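You operate a simulated robot arm through the tools that you are given. There is no shell and no other tool. Be economical: measure what you need, move in short steps, check, and stop when the job is done.

You run a simulated two-armed robot. Do the job below in one go: nothing can be reset, and whatever is moved stays where it is left.

## Task
Stack the lime check card from the store bench top on top of the berry check card. Fetch the teal hand brush and set it in the white lot sixty-five carton. Push the long chest upper right lid shut. Turn the coder day knob to 05. Put the grey ink pack on the brown folded cardboard. Push the test block green cover shut. Put the green spacer block in the white lot fifty-nine carton. Open the check right drawer, fetch the blue cloth and set it in the inside of the check right drawer and shut the drawer again. Open the wash soap dispenser cover. The order is free. Set down upright: grey ink pack.

It is judged by the outcome, as a careful person would: the job done as asked, and still so three seconds after it is handed in. It fails if anything else is knocked over, pushed out of place, dropped, spilled or broken. Lids that push on must go on centred and level and be pressed home; caps that screw on are set level and turned clockwise until they are tight. Flat cloth is picked up by pressing the open fingertips on it (5 to 10 N) and closing them slowly along it; thin cloth reads only 2 to 8 mm in the jaws.

## Robot
Two 7-joint arms with two-finger parallel grippers on one trunk, on a base that drives. Base frame: it is fixed to the floor where the robot stands at the start and does not move with it; the origin is under the middle of the robot, x ahead of it, y to its left, z up; the surface under the hand at the start is at about z = 900. Units: mm, rad, N and s.
The left shoulder is at the start at [70, 130, 1212], the right one opposite. With the tool pointing down near the work surface each hand reaches from about 220 to 520 mm from the robot's upright axis, wherever it stands, measured 20 degrees to its own side. Places, roughly: blue cloth (11x7x4 cm) [-2900, 11900, 800]; check card [500, 0, 1000]; check right drawer [-3100, 11100, 700]; coder day knob [-2900, 8400, 1100]; folded cardboard (9x7x3 cm) [-3100, 11900, 800]; green spacer block [-2250, 11750, 750]; grey ink pack [-2250, 11000, 750]; inside of the check right drawer [-3000, 11100, 600]; long chest upper right lid [-6700, -2100, 900]; teal hand brush (8x3x16 cm) [-6300, -700, 500]; test block green cover [-2300, 11600, 900]; wash soap dispenser cover [800, -6900, 1300]; white lot fifty-nine carton [-2500, 11750, 750]; white lot sixty-five carton [-2500, 1500, 750]. Payload 1.57 kg a hand.
The TCP of each hand is the grasp point between the finger pads, 30 mm short of the fingertips. In the tool frame z runs along the fingers and y along their closing line. Largest opening 80 mm; finger width 17, thickness 12; the body of the gripper, 40 by 82 mm, starts 80 mm behind the TCP.
Orientation is that of the tool frame in the base frame, as a unit quaternion [w, x, y, z]. With the fingers straight down and closing along the base's y, the tool's x points along the base's -x, its y along +y and its z along -z.

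## Interface
- The arms move only by the tool servo_tool. It takes "left_increments", "right_increments" or both (then of equal length, played together; a hand with none holds still); each is text: rows parted by semicolons, each of 6 numbers parted by spaces: the shift along the tool's x, y, z in mm, then the turn, a rotation vector about the tool's x, y, z in rad. In form: dx dy dz wx wy wz; .... A call has 1 to 12 rows; each row shifts and turns the commanded pose from where the row before left it, along the tool's axes as they then stand. "left_jaw" and "right_jaw" are, for a hand that has rows, the gripper command, from -1 (fully open) to 1 (shut), values between in proportion, set as the call begins (left out, the last holds). Each row takes 0.2 s and may step no farther than 50 mm and 0.15 rad from the row before; otherwise, or with a gripper value out of range, the whole call is refused. A pose out of reach is approached as far as the arm can. The call stops where the force on the tool passes 40 N (or 10 N more than at its start, if that is more) or the arm is blocked; 0.2 s more then pass. The fingers move at their own pace (about 108 mm/s each) and stop on an object; they squeeze with about 23 N. The grip force told is the motor's: it shows also when the fingers shut on nothing. Time passes only in rows, and 0.2 s behind the last, so rows that do not move let the fingers close. It gives the time, the measured TCP pose, the force on the tool (base axes), the opening and the grip force at its end, in the units of the frame above (readings bear some noise), with the torque about the TCP (base axes, N m) and any sound that the robot's microphone picked up.
- Cameras (640 x 400 px; columns grow to the right, rows downward): "scene" is now at [136, 10, 1448.8]; the picture's right is [0.10, -0.99, 0.00], its down [-0.62, -0.06, -0.78] and it looks along [0.78, 0.08, -0.62] (base axes); focal length 265 px, centre (320, 200). "left" rides on the left gripper at [72, 7, -122] in its tool frame; the picture's right is [-0.09, 1.00, 0.00], its down [-0.84, -0.08, -0.54] and it looks along [-0.54, -0.05, 0.84] (tool axes); focal length 238 px, centre (320, 200). "right" rides on the right gripper at [72, -7, -122] in its tool frame; the picture's right is [0.09, 1.00, 0.00], its down [-0.84, 0.08, -0.54] and it looks along [-0.54, 0.05, 0.84] (tool axes); focal length 238 px, centre (320, 200). There is no depth. A picture from a camera that has moved, and an enlarged one, comes with that camera's place and axes in the base frame and with its lens. The place of the scene camera against the robot may be out by one fixed shift of up to 12 mm in any direction.
- capture(camera): a new picture of that camera. It takes no simulated time.
- lift_body(by): slides the trunk up (or, below 0, down) by that many mm; the arms and the scene camera ride with it, the base frame stays. It gives what a move gives, with no picture.
- drive_base(legs): drives the robot by 1 to 6 legs, each [ahead, left, turn to the left] in mm, mm and rad, along the robot's own axes; the way and the turn of a leg run together, so that a leg with both is an arc; at most 1500 mm and 3.142 rad a leg. The arms and the cameras ride along, it lands a little off, and it stops where it bumps. It gives what a move gives.
- pan_tilt(pan, tilt): turns the head with the scene camera to pan (to the left, within 1.501 rad either way) and tilt (down, from -0.506 to 1.204), counted from straight ahead of the robot. It gives what a move gives.
- zoom(camera, box): a new picture of the part [left, top, right, bottom] of that camera's present view, enlarged. It takes no simulated time.
- close_job(): hands the job in; it is judged then, once.

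Work in short steps. Places have to be worked out from the pictures, the camera data and where the tool is seen: move nearer, look again, correct. Check each grasp and each placing, and mend what went wrong. You have 483 turns and 246 pictures in all, those below and enlarged ones among them. Open the grippers and draw the arms clear of the work before you hand the job in, unless the task says otherwise; then end with one line.

The tools are called by a JSON object that holds its "name" and its "arguments". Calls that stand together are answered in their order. servo_tool: Moves the arms, as the interface text tells. Its arguments: {"type":"object","properties":{"left_increments":{"type":"string"},"left_jaw":{"type":"number"},"right_increments":{"type":"string"},"right_jaw":{"type":"number"}},"required":[]} The other tools are called the same way: lift_body (by) slides the trunk up or down; drive_base (legs) drives the base; pan_tilt (pan, tilt) turns the head that bears the scene camera; capture (camera) takes a picture; zoom (camera, box) takes an enlarged picture of a part of a camera's view; close_job () hands the job in.

At the start:

```text
time_s: 0.0
left_position: [395.8, 224.9, 1209.9]
left_orientation: [0.0, -0.002, 1.0, -0.001]
left_force: [0.2, 0.2, -0.4]
left_moment: [-0.01, -0.01, 0.0]
left_opening: 79.8
left_gripper_force: 0.0
right_position: [373.8, -59.4, 1209.4]
right_orientation: [0.0, 0.0, 1.0, 0.001]
right_force: [-0.1, -0.7, 0.1]
right_moment: [0.03, 0.03, 0.03]
right_opening: 80.1
right_gripper_force: 0.1
trunk travel left (down, up): [-850.0, 90.0]
robot x, y, heading: [1.3, -0.1, -0.005]
head pan, tilt: [0.101, 0.67]
```

scene: 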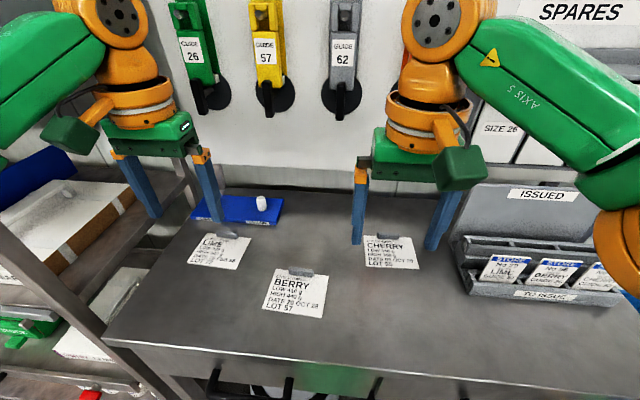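
right: 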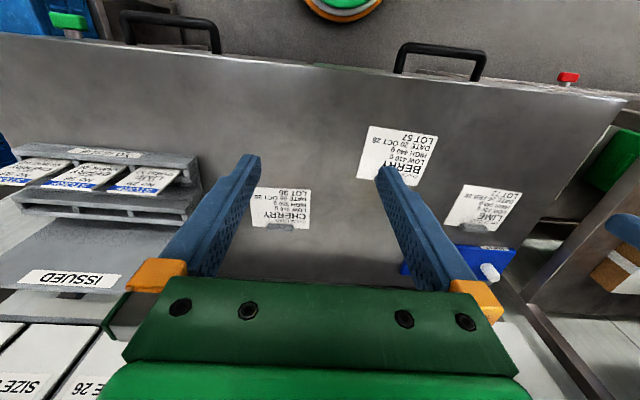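
left: 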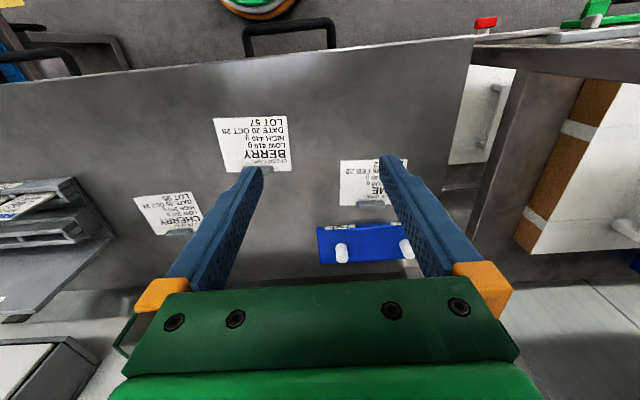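

The pictures show three check cards on the bench: lime, berry and cherry, each with a grey clip or tab. I zoom in for detail.

{"name": "zoom", "arguments": {"camera": "scene", "box": [160, 180, 440, 340]}}

{"name": "zoom", "arguments": {"camera": "left", "box": [200, 90, 440, 280]}}

```text
2.29 times, centred on (300, 260) of scene
camera zoom: at [136.0, 10.0, 1448.8], right [0.1, -0.99, 0.0], down [-0.62, -0.06, -0.78], along [0.78, 0.08, -0.62], focal length 606 px, centre (366, 63)
```

zoom: 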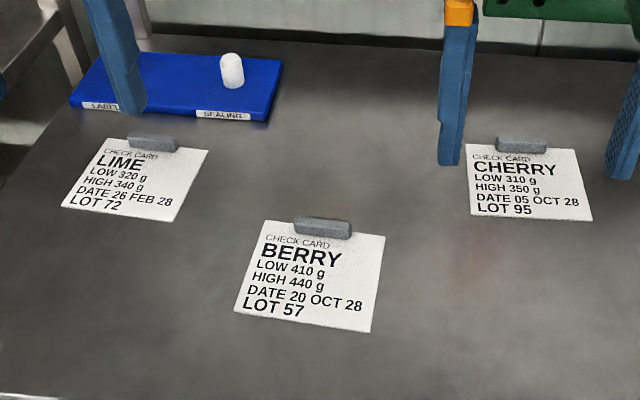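

```text
2.11 times, centred on (320, 185) of left
camera zoom: at [322.8, 231.2, 1332.0], right [0.09, 1.0, 0.0], down [0.84, -0.07, 0.54], along [0.54, -0.05, -0.84], focal length 502 px, centre (320, 232)
```

zoom: 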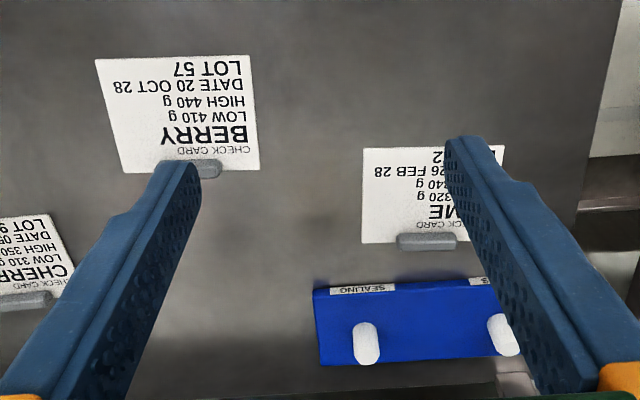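

The lime tab is at about (625, 320, 905), which is beyond reach from here. I look down at the bench front to see how close the base can drive.

{"name": "pan_tilt", "arguments": {"pan": 0.0, "tilt": 1.2}}

{"name": "capture", "arguments": {"camera": "scene"}}

{"name": "pan_tilt", "arguments": {"pan": 1.0, "tilt": 0.7}}

{"name": "capture", "arguments": {"camera": "scene"}}

```text
time_s: 0.9
left_position: [395.0, 224.1, 1210.7]
left_orientation: [0.0, -0.001, 1.0, -0.001]
left_force: [0.5, 0.2, 0.1]
left_moment: [0.0, -0.02, -0.02]
left_opening: 79.8
left_gripper_force: 0.0
right_position: [374.3, -60.2, 1211.0]
right_orientation: [0.0, -0.001, 1.0, 0.0]
right_force: [-0.1, -0.5, -0.1]
right_moment: [0.01, -0.02, 0.02]
right_opening: 79.9
right_gripper_force: 0.0
trunk travel left (down, up): [-850.0, 90.0]
robot x, y, heading: [2.0, 0.3, -0.003]
head pan, tilt: [0.0, 1.201]
```

```text
240 pictures are left
camera scene: at [106.3, 1.3, 1410.4], right [0.0, -1.0, 0.0], down [-0.93, 0.0, -0.36], along [0.36, 0.0, -0.93], focal length 265 px, centre (320, 200)
```

scene: 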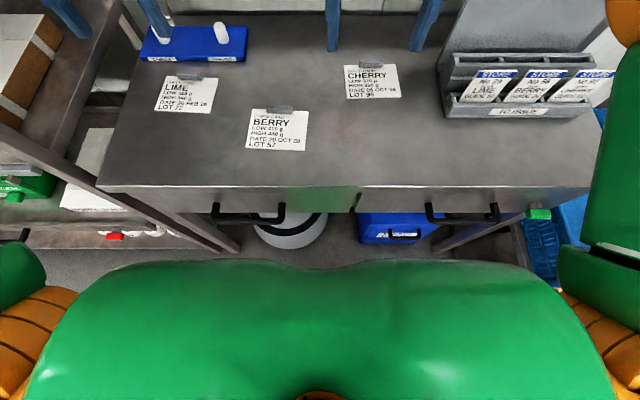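

```text
time_s: 2.2
left_position: [394.8, 224.4, 1209.6]
left_orientation: [0.0, -0.002, 1.0, -0.001]
left_force: [-0.4, -0.6, -0.7]
left_moment: [0.02, 0.0, 0.0]
left_opening: 80.2
left_gripper_force: 0.2
right_position: [373.5, -60.3, 1210.2]
right_orientation: [0.0, 0.0, 1.0, -0.001]
right_force: [0.7, -0.7, 0.2]
right_moment: [-0.02, -0.01, 0.01]
right_opening: 80.0
right_gripper_force: 0.1
trunk travel left (down, up): [-850.0, 90.0]
robot x, y, heading: [0.1, 0.3, -0.007]
head pan, tilt: [1.0, 0.7]
```

```text
239 pictures are left
camera scene: at [96.3, 72.7, 1446.3], right [0.84, -0.54, 0.0], down [-0.35, -0.54, -0.76], along [0.41, 0.64, -0.64], focal length 265 px, centre (320, 200)
```

scene: 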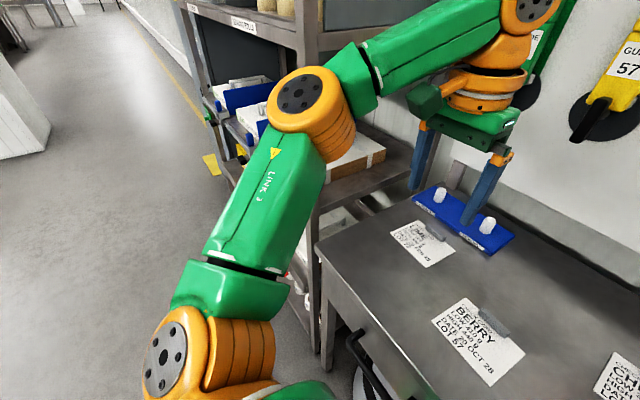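

The bench's near edge is at x≈333 and a shelf post stands at about (360, 480). Turning right 0.6 brings the left shoulder forward without hitting the post, so I turn and shift.

{"name": "drive_base", "arguments": {"legs": [[0, 0, -0.6], [15, 155, 0]]}}

{"name": "pan_tilt", "arguments": {"pan": 0.7, "tilt": 0.8}}

{"name": "capture", "arguments": {"camera": "scene"}}

{"name": "capture", "arguments": {"camera": "left"}}

```text
time_s: 5.3
left_position: [550.3, 76.8, 1210.8]
left_orientation: [0.0, 0.295, 0.956, 0.001]
left_force: [-0.4, 0.4, -0.5]
left_moment: [-0.01, 0.0, -0.03]
left_opening: 80.3
left_gripper_force: 0.0
right_position: [371.7, -144.6, 1209.1]
right_orientation: [0.001, 0.296, 0.955, 0.001]
right_force: [-0.7, 0.0, 0.2]
right_moment: [0.02, -0.03, 0.02]
right_opening: 79.9
right_gripper_force: 0.2
trunk travel left (down, up): [-850.0, 90.0]
robot x, y, heading: [99.3, 113.5, -0.601]
head pan, tilt: [1.0, 0.7]
```

```text
time_s: 6.1
left_position: [552.5, 80.0, 1209.4]
left_orientation: [0.0, 0.295, 0.955, 0.0]
left_force: [-0.1, 0.4, -1.0]
left_moment: [0.0, 0.01, 0.03]
left_opening: 80.0
left_gripper_force: 0.1
right_position: [374.5, -140.1, 1209.3]
right_orientation: [0.0, 0.296, 0.955, 0.001]
right_force: [0.3, 0.2, -0.3]
right_moment: [-0.02, 0.01, -0.03]
right_opening: 80.0
right_gripper_force: 0.0
trunk travel left (down, up): [-850.0, 90.0]
robot x, y, heading: [98.5, 117.7, -0.599]
head pan, tilt: [0.7, 0.799]
```

```text
238 pictures are left
camera scene: at [221.8, 100.1, 1438.1], right [0.1, -0.99, 0.0], down [-0.71, -0.07, -0.7], along [0.69, 0.07, -0.72], focal length 265 px, centre (320, 200)
```

scene: 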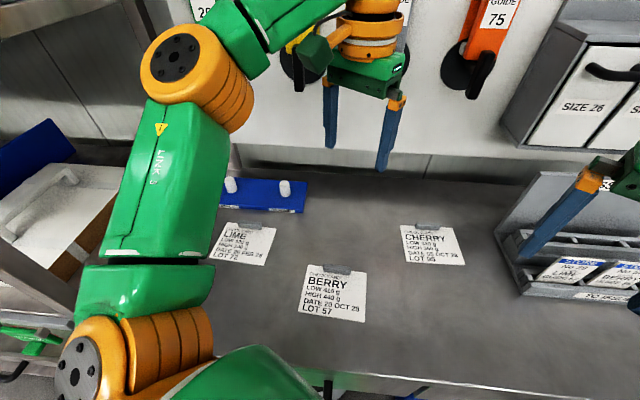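

```text
237 pictures are left
camera left: at [496.2, 126.8, 1331.9], right [0.64, 0.77, 0.0], down [0.65, -0.53, 0.54], along [0.42, -0.35, -0.84], focal length 238 px, centre (320, 200)
```

left: 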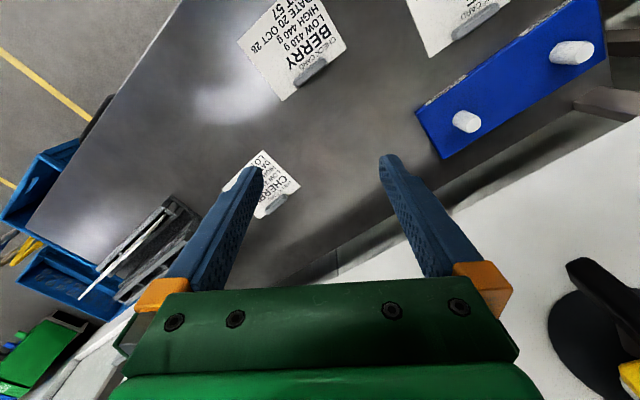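

The base landed as planned. I turn the left tool so it closes along base x, and then check before moving over the lime tab.

{"name": "servo_tool", "arguments": {"left_increments": "14 40 20 0 0 0; 14 40 20 0 0 0; 14 40 20 0 0 0; 0 0 0 0 0 0.14; 0 0 0 0 0 0.14; 0 0 0 0 0 0.14; 0 0 0 0 0 0.14; 0 0 0 0 0 0.14; 0 0 0 0 0 0.14; 0 0 0 0 0 0.13"}}

{"name": "capture", "arguments": {"camera": "scene"}}

{"name": "capture", "arguments": {"camera": "left"}}

```text
time_s: 8.3
left_position: [585.9, 203.6, 1150.1]
left_orientation: [0.0, 0.707, 0.707, 0.0]
left_force: [0.1, 0.2, 0.0]
left_moment: [0.02, -0.03, -0.03]
left_opening: 80.0
left_gripper_force: 0.0
right_position: [374.7, -142.8, 1209.5]
right_orientation: [-0.001, 0.296, 0.955, 0.002]
right_force: [0.5, 0.3, 0.5]
right_moment: [0.01, -0.02, -0.01]
right_opening: 79.7
right_gripper_force: 0.0
trunk travel left (down, up): [-850.0, 90.0]
robot x, y, heading: [104.3, 116.1, -0.601]
head pan, tilt: [0.7, 0.799]
```

```text
236 pictures are left
camera scene: at [221.6, 99.9, 1438.1], right [0.1, -1.0, 0.0], down [-0.71, -0.07, -0.7], along [0.69, 0.07, -0.72], focal length 265 px, centre (320, 200)
```

scene: 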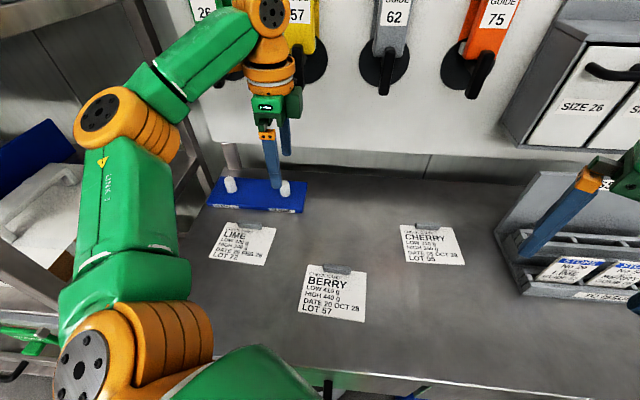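

```text
235 pictures are left
camera left: at [591.1, 275.5, 1272.1], right [1.0, -0.09, 0.0], down [-0.08, -0.84, 0.54], along [-0.05, -0.54, -0.84], focal length 238 px, centre (320, 200)
```

left: 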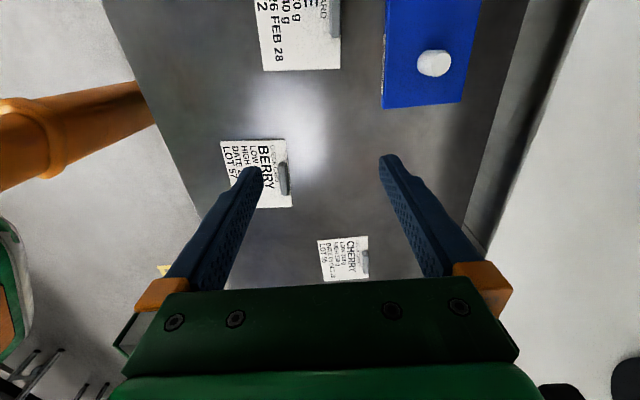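

From the left picture, the lime tab is at about (613, 311) and the berry tab at (514, 90). I move above the lime tab and look again.

{"name": "servo_tool", "arguments": {"left_increments": "36 9 35 0 0 0; 36 9 35 0 0 0; 35 9 35 0 0 0; 0 0 0 0 0 0"}}

{"name": "capture", "arguments": {"camera": "left"}}

{"name": "capture", "arguments": {"camera": "scene"}}

```text
refused: row 1 steps farther than a row can; nothing moved
```

```text
234 pictures are left
camera left: at [591.1, 275.5, 1272.1], right [1.0, -0.09, 0.0], down [-0.08, -0.84, 0.54], along [-0.05, -0.54, -0.84], focal length 238 px, centre (320, 200)
```

left: 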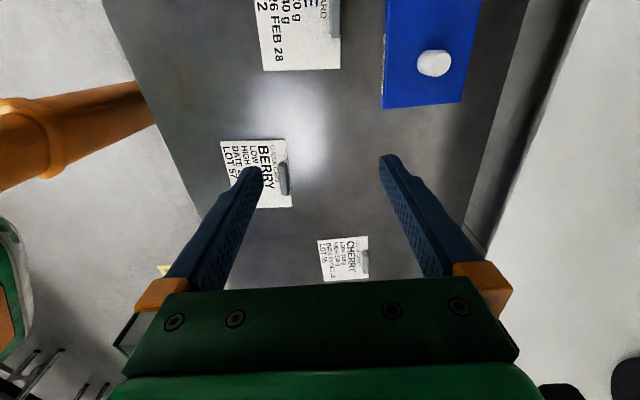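

```text
233 pictures are left
camera scene: at [221.6, 99.9, 1438.1], right [0.1, -1.0, 0.0], down [-0.71, -0.07, -0.7], along [0.69, 0.07, -0.72], focal length 265 px, centre (320, 200)
```

scene: 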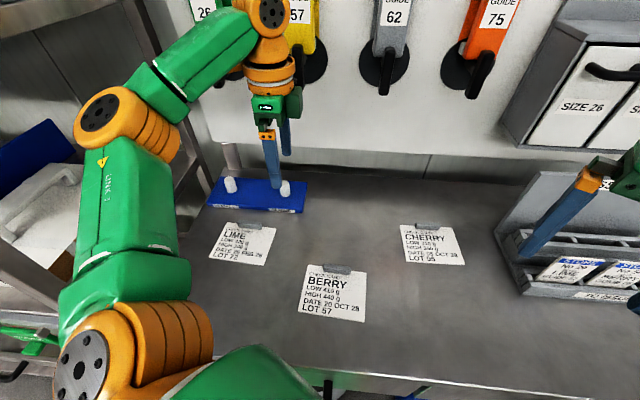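

The last move was refused because its steps were too long, so I use smaller ones.

{"name": "servo_tool", "arguments": {"left_increments": "27 7 27 0 0 0; 27 7 27 0 0 0; 27 7 28 0 0 0; 27 6 28 0 0 0; 0 0 0 0 0 0"}}

```text
time_s: 9.5
left_position: [612.7, 310.4, 1038.3]
left_orientation: [0.0, 0.706, 0.708, 0.001]
left_force: [-0.3, 0.3, -0.1]
left_moment: [-0.01, 0.0, 0.01]
left_opening: 79.9
left_gripper_force: 0.0
right_position: [375.2, -141.5, 1209.3]
right_orientation: [0.0, 0.296, 0.955, 0.0]
right_force: [0.2, 0.2, 0.5]
right_moment: [-0.01, 0.01, 0.01]
right_opening: 80.0
right_gripper_force: 0.1
trunk travel left (down, up): [-850.0, 90.0]
robot x, y, heading: [101.7, 119.4, -0.606]
head pan, tilt: [0.7, 0.799]
```

I look from the hand camera.

{"name": "capture", "arguments": {"camera": "left"}}

{"name": "zoom", "arguments": {"camera": "scene", "box": [180, 140, 400, 340]}}

```text
232 pictures are left
camera left: at [617.6, 383.8, 1161.0], right [1.0, -0.09, 0.0], down [-0.07, -0.84, 0.54], along [-0.05, -0.54, -0.84], focal length 238 px, centre (320, 200)
```

left: 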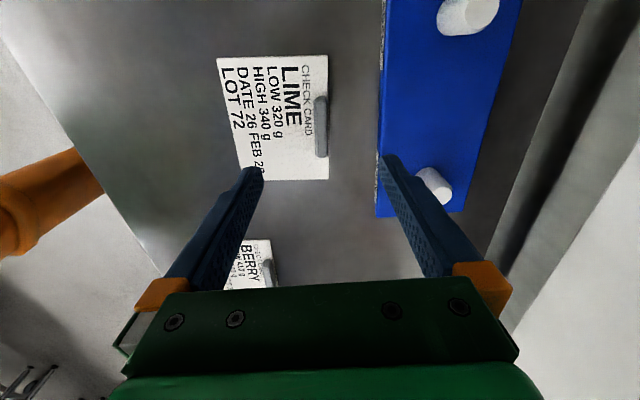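

```text
2.00 times, centred on (290, 240) of scene
camera zoom: at [221.6, 99.8, 1438.1], right [0.1, -1.0, 0.0], down [-0.71, -0.07, -0.7], along [0.69, 0.07, -0.72], focal length 531 px, centre (380, 120)
```

zoom: 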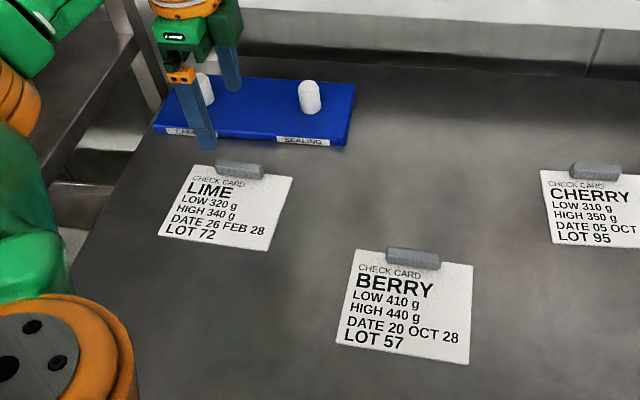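

The lime tab is at (611.5, 311) and yawed about 0.06. I narrow the jaws, turn slightly and descend to just above the card.

{"name": "servo_tool", "arguments": {"left_increments": "1 -1 35 0 0 0.06; 0 0 35 0 0 0; 0 0 20 0 0 0; 0 0 7 0 0 0; 0 0 0 0 0 0", "left_jaw": -0.25}}

{"name": "capture", "arguments": {"camera": "left"}}

{"name": "zoom", "arguments": {"camera": "scene", "box": [180, 140, 340, 260]}}

```text
time_s: 10.7
left_position: [611.4, 310.4, 942.8]
left_orientation: [0.0, 0.727, 0.686, 0.0]
left_force: [-0.4, -0.9, -0.6]
left_moment: [0.0, 0.02, -0.01]
left_opening: 50.0
left_gripper_force: 0.1
right_position: [373.9, -141.4, 1209.5]
right_orientation: [0.0, 0.296, 0.955, 0.0]
right_force: [-1.1, 0.1, 0.2]
right_moment: [0.0, 0.02, 0.0]
right_opening: 79.9
right_gripper_force: 0.1
trunk travel left (down, up): [-850.0, 90.0]
robot x, y, heading: [100.8, 117.0, -0.598]
head pan, tilt: [0.7, 0.799]
```

```text
230 pictures are left
camera left: at [620.4, 383.9, 1064.4], right [0.99, -0.15, 0.0], down [-0.12, -0.83, 0.54], along [-0.08, -0.54, -0.84], focal length 238 px, centre (320, 200)
```

left: 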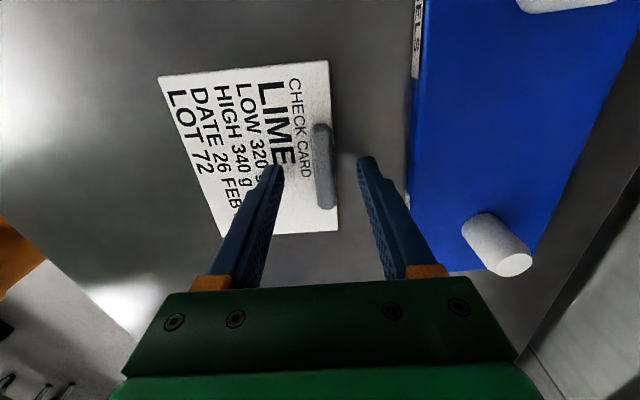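

```text
3.33 times, centred on (260, 200) of scene
camera zoom: at [221.6, 100.0, 1438.1], right [0.1, -1.0, 0.0], down [-0.71, -0.07, -0.7], along [0.69, 0.07, -0.72], focal length 884 px, centre (520, 200)
```

zoom: 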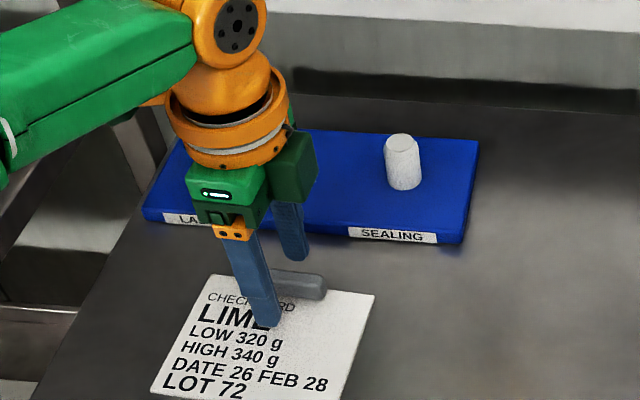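

The fingers straddle the tab. I descend slowly until light contact.

{"name": "servo_tool", "arguments": {"left_increments": "0 0 4 0 0 0; 0 0 3 0 0 0; 0 0 2 0 0 0; 0 0 0 0 0 0"}}

```text
time_s: 11.7
left_position: [610.2, 310.7, 934.7]
left_orientation: [0.0, 0.727, 0.686, 0.0]
left_force: [0.4, 0.9, 4.2]
left_moment: [0.03, 0.11, -0.05]
left_opening: 49.6
left_gripper_force: 0.1
right_position: [374.8, -142.7, 1210.4]
right_orientation: [-0.001, 0.296, 0.955, -0.001]
right_force: [-0.2, -0.9, 1.0]
right_moment: [-0.02, -0.02, 0.0]
right_opening: 80.1
right_gripper_force: 0.1
trunk travel left (down, up): [-850.0, 90.0]
robot x, y, heading: [96.9, 119.7, -0.602]
head pan, tilt: [0.7, 0.799]
```

Contact on the card at tip height of about 904. I lift 1.5 mm and close.

{"name": "servo_tool", "arguments": {"left_increments": "0 0 -1.5 0 0 0; 0 0 0 0 0 0; 0 0 0 0 0 0; 0 0 0 0 0 0", "left_jaw": 1}}

```text
time_s: 12.7
left_position: [610.9, 312.7, 935.3]
left_orientation: [0.0, 0.728, 0.686, 0.001]
left_force: [-0.7, 1.0, 0.9]
left_moment: [0.01, -0.02, -0.03]
left_opening: 12.7
left_gripper_force: 23.0
right_position: [374.1, -140.9, 1210.5]
right_orientation: [0.0, 0.297, 0.955, 0.0]
right_force: [0.0, 0.1, 0.5]
right_moment: [-0.02, -0.01, -0.02]
right_opening: 80.0
right_gripper_force: 0.0
trunk travel left (down, up): [-850.0, 90.0]
robot x, y, heading: [99.8, 120.8, -0.602]
head pan, tilt: [0.7, 0.799]
```

The tab is gripped at 12.7 mm. I lift, then carry it over the berry card.

{"name": "servo_tool", "arguments": {"left_increments": "0 0 -20 0 0 0; 0 0 -25 0 0 0; 0 0 -30 0 0 0; -38 -17 0 0 0 0; -38 -17 0 0 0 0; -38 -17 0 0 0 0; -38 -17 0 0 0 0; 0 0 0 0 0 0"}}

{"name": "capture", "arguments": {"camera": "left"}}

{"name": "capture", "arguments": {"camera": "scene"}}

```text
time_s: 14.5
left_position: [533.7, 162.6, 1010.3]
left_orientation: [0.001, 0.727, 0.686, 0.0]
left_force: [0.1, 0.4, -0.5]
left_moment: [-0.02, 0.0, -0.01]
left_opening: 12.6
left_gripper_force: 22.7
right_position: [373.8, -141.2, 1210.9]
right_orientation: [0.0, 0.295, 0.955, 0.0]
right_force: [-0.3, 1.1, -0.2]
right_moment: [-0.03, 0.03, 0.05]
right_opening: 80.0
right_gripper_force: 0.0
trunk travel left (down, up): [-850.0, 90.0]
robot x, y, heading: [99.8, 116.2, -0.597]
head pan, tilt: [0.7, 0.799]
```

```text
228 pictures are left
camera left: at [544.2, 235.2, 1132.0], right [0.99, -0.15, 0.0], down [-0.12, -0.83, 0.54], along [-0.08, -0.54, -0.84], focal length 238 px, centre (320, 200)
```

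left: 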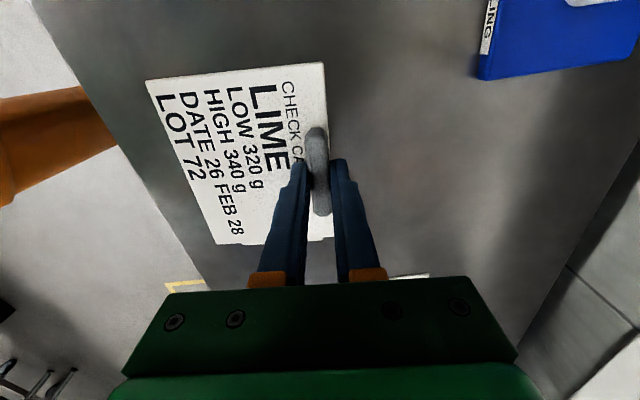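

```text
227 pictures are left
camera scene: at [221.6, 100.1, 1438.1], right [0.1, -1.0, 0.0], down [-0.71, -0.07, -0.7], along [0.69, 0.07, -0.72], focal length 265 px, centre (320, 200)
```

scene: 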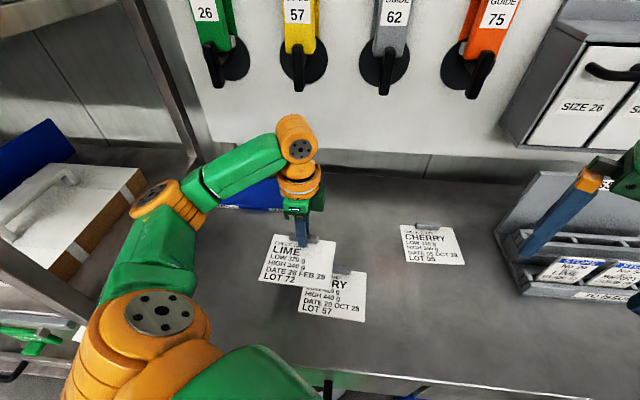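

The card is held level. I continue to above the berry card, with the tab target at (497, 91).

{"name": "servo_tool", "arguments": {"left_increments": "-37 -16 0 0 0 0; -37 -16 0 0 0 0; 0 0 30 0 0 0; 0 0 0 0 0 0"}}

{"name": "capture", "arguments": {"camera": "left"}}

{"name": "zoom", "arguments": {"camera": "scene", "box": [240, 200, 440, 340]}}

```text
time_s: 15.5
left_position: [499.4, 92.6, 981.0]
left_orientation: [-0.001, 0.727, 0.686, -0.002]
left_force: [-0.5, 1.1, -0.8]
left_moment: [-0.04, 0.0, 0.03]
left_opening: 12.4
left_gripper_force: 22.9
right_position: [374.8, -140.8, 1210.5]
right_orientation: [0.0, 0.296, 0.955, -0.001]
right_force: [0.9, 0.3, -0.8]
right_moment: [-0.03, 0.02, 0.02]
right_opening: 80.0
right_gripper_force: 0.1
trunk travel left (down, up): [-850.0, 90.0]
robot x, y, heading: [98.6, 119.5, -0.601]
head pan, tilt: [0.7, 0.799]
```

```text
226 pictures are left
camera left: at [508.4, 164.6, 1102.4], right [0.99, -0.15, 0.0], down [-0.12, -0.83, 0.54], along [-0.08, -0.54, -0.84], focal length 238 px, centre (320, 200)
```

left: 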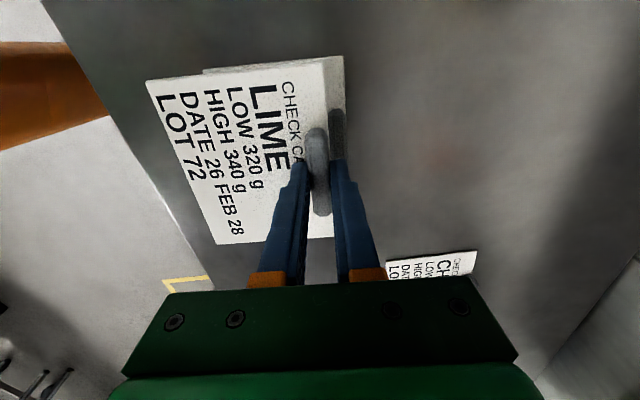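

```text
2.86 times, centred on (340, 270) of scene
camera zoom: at [221.8, 100.3, 1438.0], right [0.1, -1.0, 0.0], down [-0.71, -0.07, -0.7], along [0.69, 0.07, -0.72], focal length 758 px, centre (263, 0)
```

zoom: 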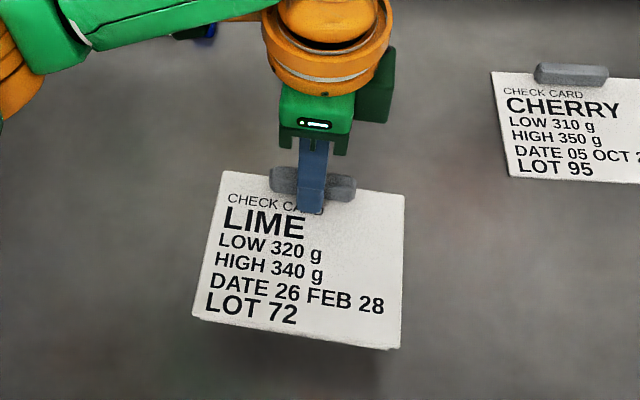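

The berry tab is at (514, 88). The outer finger must clear the berry tab, so I set lime at tab x≈485, flat, and will nudge it forward afterwards. I descend now.

{"name": "servo_tool", "arguments": {"left_increments": "-5 -14 0 0 0 0; 0 0 18 0 0 0; 0 0 16 0 0 0; 0 0 3 0 0 0; 0 0 2 0 0 0; 0 0 1 0 0 0; 0 0 0 0 0 0"}}

{"name": "zoom", "arguments": {"camera": "left", "box": [140, 40, 400, 260]}}

```text
time_s: 17.1
left_position: [484.7, 87.3, 939.4]
left_orientation: [0.0, 0.727, 0.687, 0.0]
left_force: [1.0, 0.9, 0.2]
left_moment: [-0.01, -0.02, -0.01]
left_opening: 12.8
left_gripper_force: 22.9
right_position: [374.6, -141.7, 1209.4]
right_orientation: [0.0, 0.296, 0.955, 0.0]
right_force: [-0.2, -1.0, -0.1]
right_moment: [-0.01, 0.02, 0.0]
right_opening: 79.9
right_gripper_force: 0.2
trunk travel left (down, up): [-850.0, 90.0]
robot x, y, heading: [100.8, 120.7, -0.592]
head pan, tilt: [0.7, 0.799]
```

```text
1.82 times, centred on (270, 150) of left
camera zoom: at [493.6, 159.6, 1062.2], right [0.99, -0.15, 0.0], down [-0.12, -0.83, 0.54], along [-0.08, -0.54, -0.84], focal length 433 px, centre (411, 291)
```

zoom: 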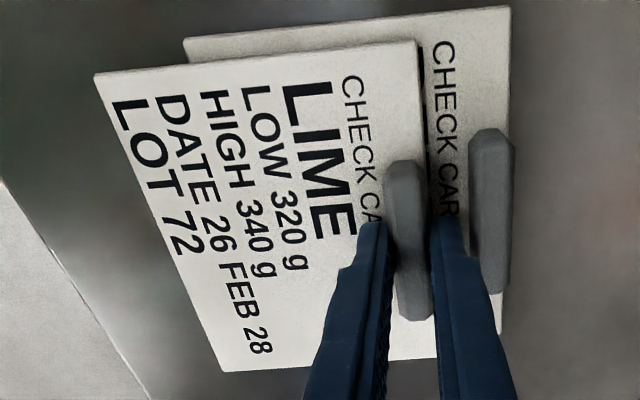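

Lime sits about 5 mm too far to -y. I correct that and lower to contact.

{"name": "servo_tool", "arguments": {"left_increments": "5 0 0 0 0 0; 0 0 1 0 0 0; 0 0 1 0 0 0; 0 0 0 0 0 0"}}

```text
time_s: 18.1
left_position: [484.3, 91.7, 938.8]
left_orientation: [0.001, 0.727, 0.687, -0.001]
left_force: [1.3, -0.7, 5.2]
left_moment: [0.01, 0.0, -0.04]
left_opening: 12.7
left_gripper_force: 22.8
right_position: [374.3, -140.5, 1209.8]
right_orientation: [0.0, 0.296, 0.955, 0.0]
right_force: [0.1, 0.2, 0.6]
right_moment: [0.0, 0.04, -0.03]
right_opening: 80.1
right_gripper_force: 0.0
trunk travel left (down, up): [-850.0, 90.0]
robot x, y, heading: [98.4, 117.4, -0.596]
head pan, tilt: [0.7, 0.799]
```

It is seated with 5 N. I open slightly and lift.

{"name": "servo_tool", "arguments": {"left_increments": "0 0 -0.5 0 0 0; 0 0 0 0 0 0; 0 0 -15 0 0 0; 0 0 -35 0 0 0; 0 0 0 0 0 0", "left_jaw": 0.58}}

{"name": "zoom", "arguments": {"camera": "left", "box": [140, 40, 400, 260]}}

```text
time_s: 19.3
left_position: [484.6, 94.5, 990.4]
left_orientation: [0.0, 0.727, 0.687, 0.0]
left_force: [0.2, 0.0, 0.9]
left_moment: [-0.01, -0.04, 0.01]
left_opening: 17.1
left_gripper_force: 0.1
right_position: [373.9, -141.5, 1209.0]
right_orientation: [0.001, 0.296, 0.955, 0.0]
right_force: [-0.6, -0.3, 0.1]
right_moment: [-0.01, 0.01, 0.0]
right_opening: 80.1
right_gripper_force: 0.0
trunk travel left (down, up): [-850.0, 90.0]
robot x, y, heading: [101.4, 119.2, -0.6]
head pan, tilt: [0.7, 0.799]
```

```text
1.82 times, centred on (270, 150) of left
camera zoom: at [493.6, 165.4, 1111.2], right [0.99, -0.15, 0.0], down [-0.12, -0.83, 0.54], along [-0.08, -0.54, -0.84], focal length 433 px, centre (411, 291)
```

zoom: 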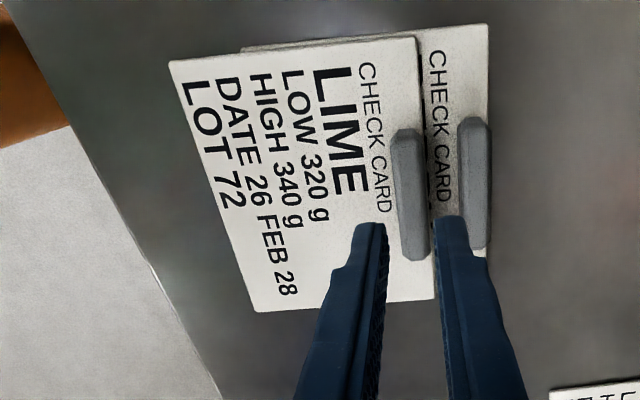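

Lime lies flat on berry, offset about 28 mm. I nudge it about 13 mm forward with closed fingers against the back of its tab.

{"name": "servo_tool", "arguments": {"left_increments": "0 -24 0 0 0 0; 0 0 25 0 0 0; 0 0 22 0 0 0; 0 0 1.5 0 0 0; 0 5 0 0 0 0; 0 5 0 0 0 0; 0 4 0 0 0 0; 0 4 0 0 0 0; 0 0 0 0 0 0", "left_jaw": 1}}

{"name": "zoom", "arguments": {"camera": "left", "box": [140, 40, 400, 260]}}

```text
time_s: 21.3
left_position: [478.6, 94.2, 940.5]
left_orientation: [0.001, 0.728, 0.686, -0.001]
left_force: [-0.1, 0.2, -0.3]
left_moment: [0.01, 0.03, -0.01]
left_opening: 0.2
left_gripper_force: 21.3
right_position: [375.2, -141.3, 1210.3]
right_orientation: [0.0, 0.297, 0.955, 0.0]
right_force: [0.7, 0.6, 0.4]
right_moment: [0.0, 0.02, 0.03]
right_opening: 79.8
right_gripper_force: 0.0
trunk travel left (down, up): [-850.0, 90.0]
robot x, y, heading: [97.4, 118.0, -0.596]
head pan, tilt: [0.7, 0.799]
```

```text
1.82 times, centred on (270, 150) of left
camera zoom: at [487.8, 165.1, 1062.9], right [0.99, -0.15, 0.0], down [-0.13, -0.83, 0.54], along [-0.08, -0.54, -0.84], focal length 433 px, centre (411, 291)
```

zoom: 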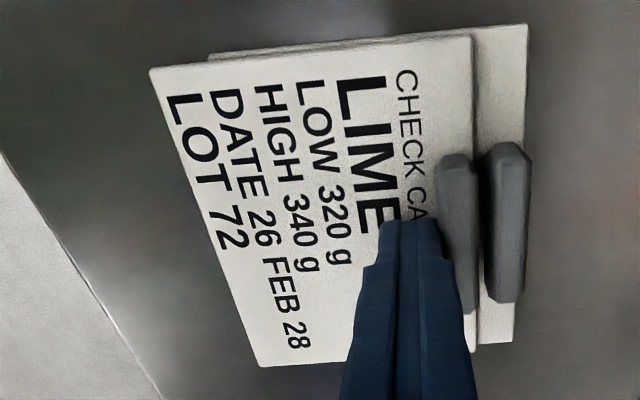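

The nudge worked; the cards are nearly aligned with lime flat against berry's tab. I lift the left arm and return it to its carrying pose.

{"name": "servo_tool", "arguments": {"left_increments": "0 0 -40 0 0 0; 0 0 -45 0 0 0; 0 0 -45 0 0 -0.14; 0 0 -45 0 0 -0.14; 0 0 -45 0 0 -0.14; 0 0 -45 0 0 -0.14; 0 0 0 0 0 -0.15; 0 0 0 0 0 -0.15; 0 0 0 0 0 -0.15; 0 0 0 0 0 0", "left_jaw": 0.5}}

{"name": "zoom", "arguments": {"camera": "scene", "box": [180, 180, 480, 360]}}

```text
time_s: 23.5
left_position: [478.3, 92.6, 1205.9]
left_orientation: [0.0, 0.303, 0.953, -0.001]
left_force: [0.2, 0.2, 0.0]
left_moment: [-0.01, -0.02, 0.01]
left_opening: 20.1
left_gripper_force: 0.1
right_position: [373.5, -142.6, 1210.4]
right_orientation: [0.0, 0.296, 0.955, 0.0]
right_force: [0.5, 0.1, 0.2]
right_moment: [-0.04, 0.02, 0.01]
right_opening: 79.9
right_gripper_force: 0.0
trunk travel left (down, up): [-850.0, 90.0]
robot x, y, heading: [98.4, 119.4, -0.599]
head pan, tilt: [0.7, 0.799]
```

```text
2.13 times, centred on (330, 270) of scene
camera zoom: at [221.4, 99.8, 1438.1], right [0.1, -1.0, 0.0], down [-0.71, -0.07, -0.7], along [0.69, 0.07, -0.72], focal length 566 px, centre (299, 51)
```

zoom: 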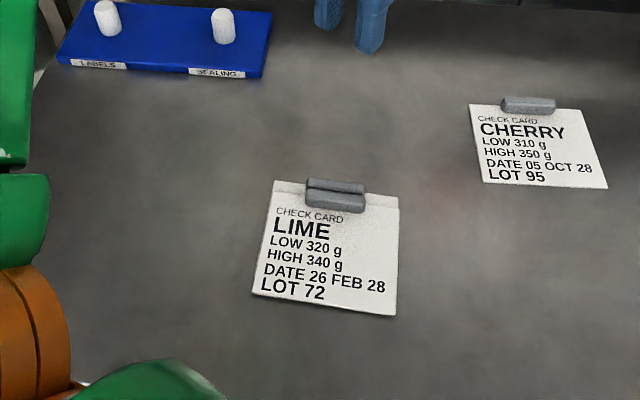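

The cards are stacked. Next I back away from the bench, turn right and survey the way toward the soap dispenser at (800, -6900).

{"name": "drive_base", "arguments": {"legs": [[-400, 0, 0], [0, 0, -0.97]]}}

{"name": "pan_tilt", "arguments": {"pan": 0.0, "tilt": 0.25}}

{"name": "capture", "arguments": {"camera": "scene"}}

{"name": "pan_tilt", "arguments": {"pan": -1.2, "tilt": 0.25}}

{"name": "capture", "arguments": {"camera": "scene"}}

```text
time_s: 28.4
left_position: [-36.9, 18.1, 1205.8]
left_orientation: [-0.001, 0.712, 0.702, -0.001]
left_force: [0.5, 0.3, -0.1]
left_moment: [0.0, 0.0, -0.02]
left_opening: 19.8
left_gripper_force: 0.1
right_position: [-289.1, -29.1, 1210.8]
right_orientation: [0.0, 0.705, 0.709, 0.0]
right_force: [0.6, -0.4, 0.4]
right_moment: [0.0, -0.04, 0.04]
right_opening: 80.1
right_gripper_force: 0.0
trunk travel left (down, up): [-850.0, 90.0]
robot x, y, heading: [-230.4, 344.6, -1.568]
head pan, tilt: [0.7, 0.799]
```

```text
time_s: 29.5
left_position: [-37.1, 18.3, 1205.9]
left_orientation: [-0.001, 0.712, 0.702, 0.0]
left_force: [0.7, -0.1, 0.5]
left_moment: [-0.02, -0.02, 0.01]
left_opening: 20.1
left_gripper_force: 0.1
right_position: [-287.9, -29.4, 1209.3]
right_orientation: [0.0, 0.705, 0.709, 0.0]
right_force: [0.0, -0.1, -0.3]
right_moment: [-0.05, 0.03, 0.0]
right_opening: 79.8
right_gripper_force: 0.0
trunk travel left (down, up): [-850.0, 90.0]
robot x, y, heading: [-229.8, 341.4, -1.565]
head pan, tilt: [0.0, 0.25]
```

```text
220 pictures are left
camera scene: at [-229.6, 202.6, 1487.1], right [-1.0, 0.0, 0.0], down [0.0, 0.25, -0.97], along [0.0, -0.97, -0.25], focal length 265 px, centre (320, 200)
```

scene: 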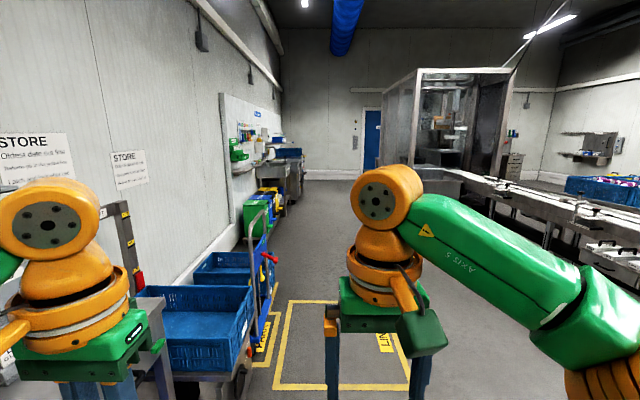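

```text
time_s: 30.9
left_position: [-36.0, 17.9, 1205.7]
left_orientation: [-0.001, 0.712, 0.702, 0.0]
left_force: [-0.4, 0.0, 0.3]
left_moment: [0.02, 0.0, -0.01]
left_opening: 20.1
left_gripper_force: 0.1
right_position: [-288.3, -28.4, 1209.8]
right_orientation: [0.0, 0.706, 0.709, 0.0]
right_force: [0.2, -0.2, -0.3]
right_moment: [0.03, -0.02, 0.0]
right_opening: 80.0
right_gripper_force: 0.1
trunk travel left (down, up): [-850.0, 90.0]
robot x, y, heading: [-228.8, 345.3, -1.568]
head pan, tilt: [-1.201, 0.25]
```

```text
219 pictures are left
camera scene: at [-316.9, 261.7, 1487.2], right [-0.37, 0.93, 0.0], down [0.23, 0.09, -0.97], along [-0.9, -0.35, -0.25], focal length 265 px, centre (320, 200)
```

scene: 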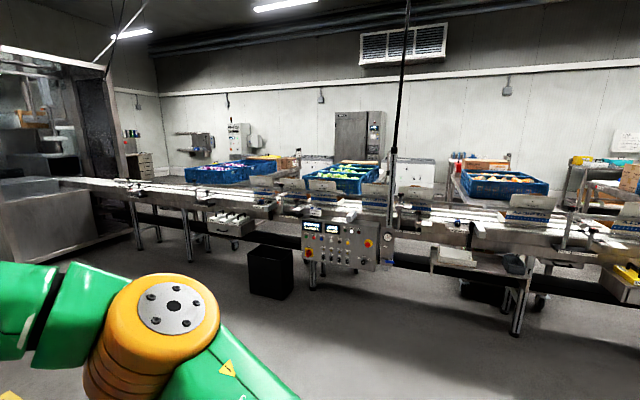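

The aisle between the wall carts (x>0) and the line (x<-2000) is clear. I shift right to x≈-830 and drive ahead 3 m.

{"name": "drive_base", "arguments": {"legs": [[0, -600, 0], [1500, 0, 0], [1500, 0, 0]]}}

{"name": "pan_tilt", "arguments": {"pan": 0.3, "tilt": 0.25}}

{"name": "capture", "arguments": {"camera": "scene"}}

```text
time_s: 48.3
left_position: [-602.1, -2972.9, 1205.3]
left_orientation: [-0.001, 0.709, 0.705, 0.0]
left_force: [-0.1, -0.3, -0.3]
left_moment: [-0.02, 0.01, -0.01]
left_opening: 20.0
left_gripper_force: 0.0
right_position: [-853.1, -3024.9, 1209.4]
right_orientation: [0.0, 0.703, 0.712, -0.001]
right_force: [-0.1, 0.3, 0.3]
right_moment: [0.0, -0.02, -0.04]
right_opening: 80.2
right_gripper_force: 0.1
trunk travel left (down, up): [-850.0, 90.0]
robot x, y, heading: [-800.3, -2650.8, -1.556]
head pan, tilt: [-1.201, 0.25]
```

```text
time_s: 49.9
left_position: [-600.3, -2975.4, 1205.8]
left_orientation: [0.0, 0.709, 0.705, -0.001]
left_force: [0.0, -0.4, -0.7]
left_moment: [0.01, 0.0, 0.0]
left_opening: 20.0
left_gripper_force: 0.1
right_position: [-853.1, -3025.6, 1209.8]
right_orientation: [0.0, 0.703, 0.711, 0.0]
right_force: [-0.3, -0.2, 0.4]
right_moment: [0.03, 0.01, -0.02]
right_opening: 80.1
right_gripper_force: 0.2
trunk travel left (down, up): [-850.0, 90.0]
robot x, y, heading: [-802.8, -2651.1, -1.557]
head pan, tilt: [0.3, 0.25]
```

```text
218 pictures are left
camera scene: at [-768.9, -2789.0, 1487.1], right [-0.95, -0.31, 0.0], down [-0.08, 0.24, -0.97], along [0.3, -0.92, -0.25], focal length 265 px, centre (320, 200)
```

scene: 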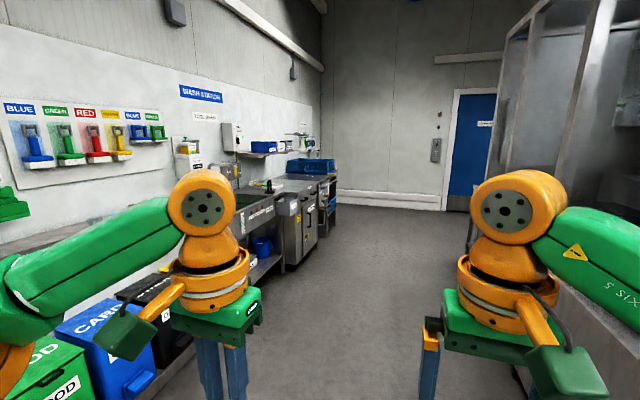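

The wash station is ahead on the left. I drive 3 m on and look left.

{"name": "drive_base", "arguments": {"legs": [[1500, 0, 0], [1500, 0, 0]]}}

{"name": "pan_tilt", "arguments": {"pan": 0.9, "tilt": 0.3}}

{"name": "capture", "arguments": {"camera": "scene"}}

{"name": "pan_tilt", "arguments": {"pan": -1.4, "tilt": 0.25}}

{"name": "capture", "arguments": {"camera": "scene"}}

```text
time_s: 64.3
left_position: [-560.0, -5975.9, 1206.1]
left_orientation: [-0.001, 0.708, 0.706, -0.001]
left_force: [-0.1, 0.3, 0.0]
left_moment: [0.0, -0.01, -0.05]
left_opening: 19.8
left_gripper_force: 0.0
right_position: [-813.6, -6026.1, 1209.5]
right_orientation: [0.0, 0.702, 0.712, 0.0]
right_force: [-0.2, 0.4, 0.3]
right_moment: [0.06, 0.01, 0.0]
right_opening: 80.3
right_gripper_force: 0.0
trunk travel left (down, up): [-850.0, 90.0]
robot x, y, heading: [-759.0, -5654.4, -1.558]
head pan, tilt: [0.3, 0.25]
```

```text
time_s: 65.3
left_position: [-561.1, -5976.5, 1205.7]
left_orientation: [-0.001, 0.708, 0.706, -0.001]
left_force: [0.6, -0.3, -0.2]
left_moment: [0.0, 0.0, 0.02]
left_opening: 20.1
left_gripper_force: 0.1
right_position: [-814.0, -6026.6, 1210.3]
right_orientation: [0.001, 0.702, 0.712, 0.0]
right_force: [0.1, 0.2, -0.1]
right_moment: [0.02, 0.0, -0.01]
right_opening: 80.3
right_gripper_force: 0.0
trunk travel left (down, up): [-850.0, 90.0]
robot x, y, heading: [-758.3, -5651.7, -1.556]
head pan, tilt: [0.901, 0.3]
```

```text
217 pictures are left
camera scene: at [-683.8, -5758.3, 1482.4], right [-0.61, -0.79, 0.0], down [-0.23, 0.18, -0.96], along [0.76, -0.58, -0.3], focal length 265 px, centre (320, 200)
```

scene: 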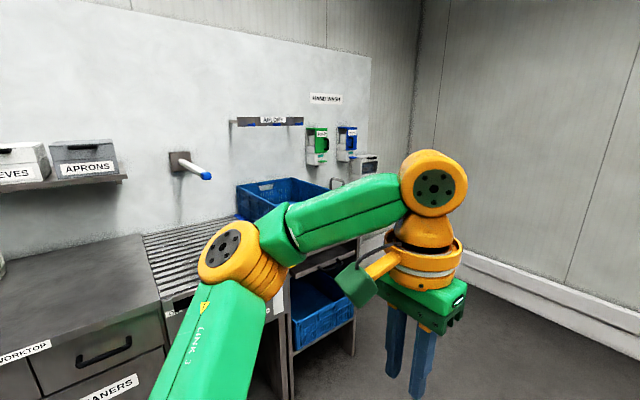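

```text
time_s: 67.5
left_position: [-560.4, -5977.1, 1206.3]
left_orientation: [-0.001, 0.708, 0.706, 0.0]
left_force: [0.6, 0.1, 0.0]
left_moment: [0.02, -0.03, -0.02]
left_opening: 19.9
left_gripper_force: 0.0
right_position: [-813.5, -6026.7, 1210.5]
right_orientation: [0.0, 0.702, 0.712, 0.001]
right_force: [-0.3, -0.2, 0.0]
right_moment: [-0.02, -0.01, 0.0]
right_opening: 79.9
right_gripper_force: 0.0
trunk travel left (down, up): [-850.0, 90.0]
robot x, y, heading: [-757.0, -5650.5, -1.562]
head pan, tilt: [-1.4, 0.25]
```

```text
216 pictures are left
camera scene: at [-849.4, -5718.3, 1487.2], right [-0.18, 0.98, 0.0], down [0.24, 0.05, -0.97], along [-0.95, -0.18, -0.25], focal length 265 px, centre (320, 200)
```

scene: 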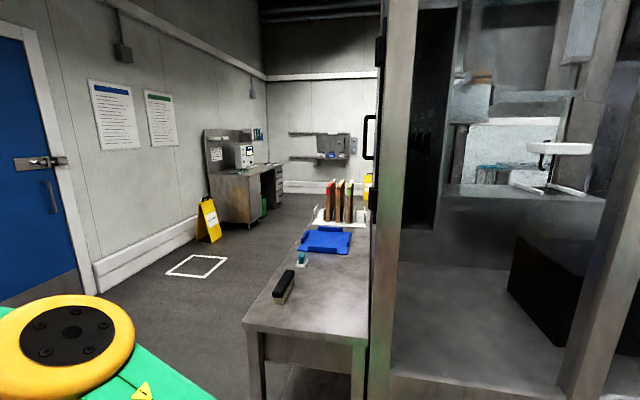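

Two dispensers hang on the wall at about y≈-6900. I drive there, turn to face the wall (+x) and look.

{"name": "drive_base", "arguments": {"legs": [[1250, 0, 0], [0, 0, 1.56]]}}

{"name": "pan_tilt", "arguments": {"pan": 0.0, "tilt": 0.3}}

{"name": "capture", "arguments": {"camera": "scene"}}

```text
time_s: 77.6
left_position: [-417.0, -6708.6, 1206.4]
left_orientation: [0.0, 0.01, 1.0, 0.001]
left_force: [0.0, 0.2, -0.4]
left_moment: [0.0, -0.01, 0.02]
left_opening: 20.2
left_gripper_force: 0.0
right_position: [-372.4, -6962.3, 1209.2]
right_orientation: [0.0, 0.002, 1.0, -0.001]
right_force: [0.5, 0.2, 0.0]
right_moment: [0.0, 0.02, 0.03]
right_opening: 80.1
right_gripper_force: 0.1
trunk travel left (down, up): [-850.0, 90.0]
robot x, y, heading: [-745.2, -6901.7, -0.002]
head pan, tilt: [-1.4, 0.25]
```

```text
time_s: 79.1
left_position: [-417.7, -6710.4, 1204.7]
left_orientation: [0.0, 0.011, 1.0, -0.001]
left_force: [-0.7, 0.2, -0.1]
left_moment: [0.03, 0.0, 0.0]
left_opening: 20.1
left_gripper_force: 0.0
right_position: [-372.5, -6962.7, 1209.8]
right_orientation: [0.0, 0.002, 1.0, 0.001]
right_force: [0.0, 0.5, 0.6]
right_moment: [0.02, -0.02, -0.01]
right_opening: 80.0
right_gripper_force: 0.0
trunk travel left (down, up): [-850.0, 90.0]
robot x, y, heading: [-748.2, -6904.0, -0.002]
head pan, tilt: [0.0, 0.3]
```

```text
215 pictures are left
camera scene: at [-601.9, -6900.7, 1482.4], right [0.0, -1.0, 0.0], down [-0.3, 0.0, -0.96], along [0.96, 0.0, -0.3], focal length 265 px, centre (320, 200)
```

scene: 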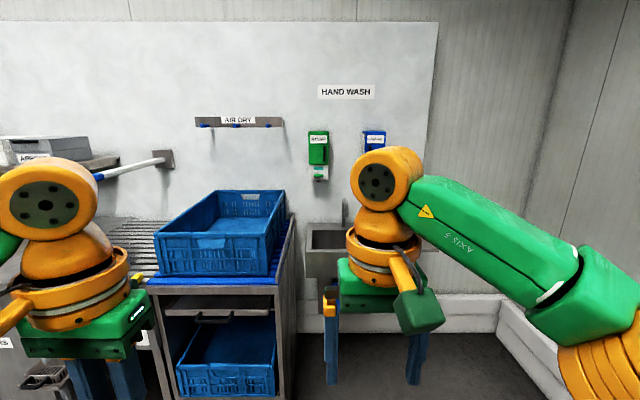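

{"name": "zoom", "arguments": {"camera": "scene", "box": [280, 110, 440, 220]}}

```text
3.64 times, centred on (360, 165) of scene
camera zoom: at [-601.9, -6900.7, 1482.4], right [0.0, -1.0, 0.0], down [-0.3, 0.0, -0.96], along [0.96, 0.0, -0.3], focal length 965 px, centre (174, 327)
```

zoom: 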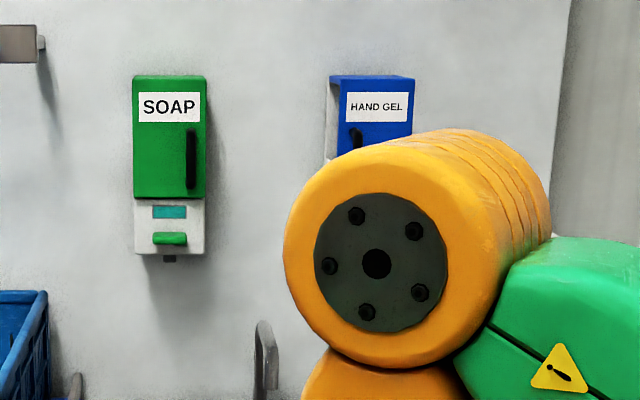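

The soap cover is green with a vertical black handle at its right side, so it should hinge on the left. I drive up to about (50, -7080) to use the left arm, staying clear of the crate trolley.

{"name": "drive_base", "arguments": {"legs": [[0, -190, 0], [800, 0, 0]]}}

{"name": "pan_tilt", "arguments": {"pan": 0.2, "tilt": 0.4}}

{"name": "capture", "arguments": {"camera": "scene"}}

```text
time_s: 84.5
left_position: [375.5, -6905.8, 1206.8]
left_orientation: [-0.001, 0.012, 1.0, -0.001]
left_force: [0.3, -0.7, -0.3]
left_moment: [0.01, -0.03, 0.03]
left_opening: 19.7
left_gripper_force: 0.1
right_position: [419.2, -7159.2, 1210.1]
right_orientation: [0.001, 0.003, 1.0, 0.0]
right_force: [0.1, 0.0, -0.3]
right_moment: [-0.01, -0.01, 0.0]
right_opening: 80.0
right_gripper_force: 0.0
trunk travel left (down, up): [-850.0, 90.0]
robot x, y, heading: [49.0, -7097.5, -0.005]
head pan, tilt: [0.0, 0.3]
```

```text
time_s: 85.2
left_position: [376.0, -6906.6, 1206.5]
left_orientation: [0.0, 0.013, 1.0, -0.001]
left_force: [-0.1, 0.0, -0.1]
left_moment: [0.01, -0.02, 0.01]
left_opening: 20.0
left_gripper_force: 0.1
right_position: [420.5, -7158.6, 1210.2]
right_orientation: [0.0, 0.003, 1.0, 0.0]
right_force: [0.1, -0.5, 0.9]
right_moment: [0.0, 0.02, 0.02]
right_opening: 80.0
right_gripper_force: 0.0
trunk travel left (down, up): [-850.0, 90.0]
robot x, y, heading: [48.4, -7096.8, -0.006]
head pan, tilt: [0.201, 0.4]
```

```text
213 pictures are left
camera scene: at [188.7, -7078.2, 1473.2], right [0.19, -0.98, 0.0], down [-0.38, -0.07, -0.92], along [0.9, 0.18, -0.39], focal length 265 px, centre (320, 200)
```

scene: 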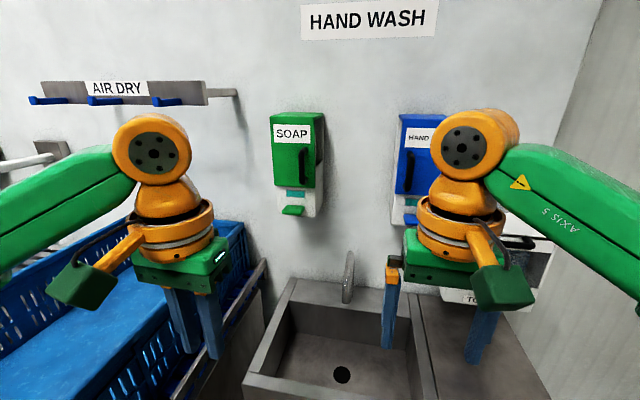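

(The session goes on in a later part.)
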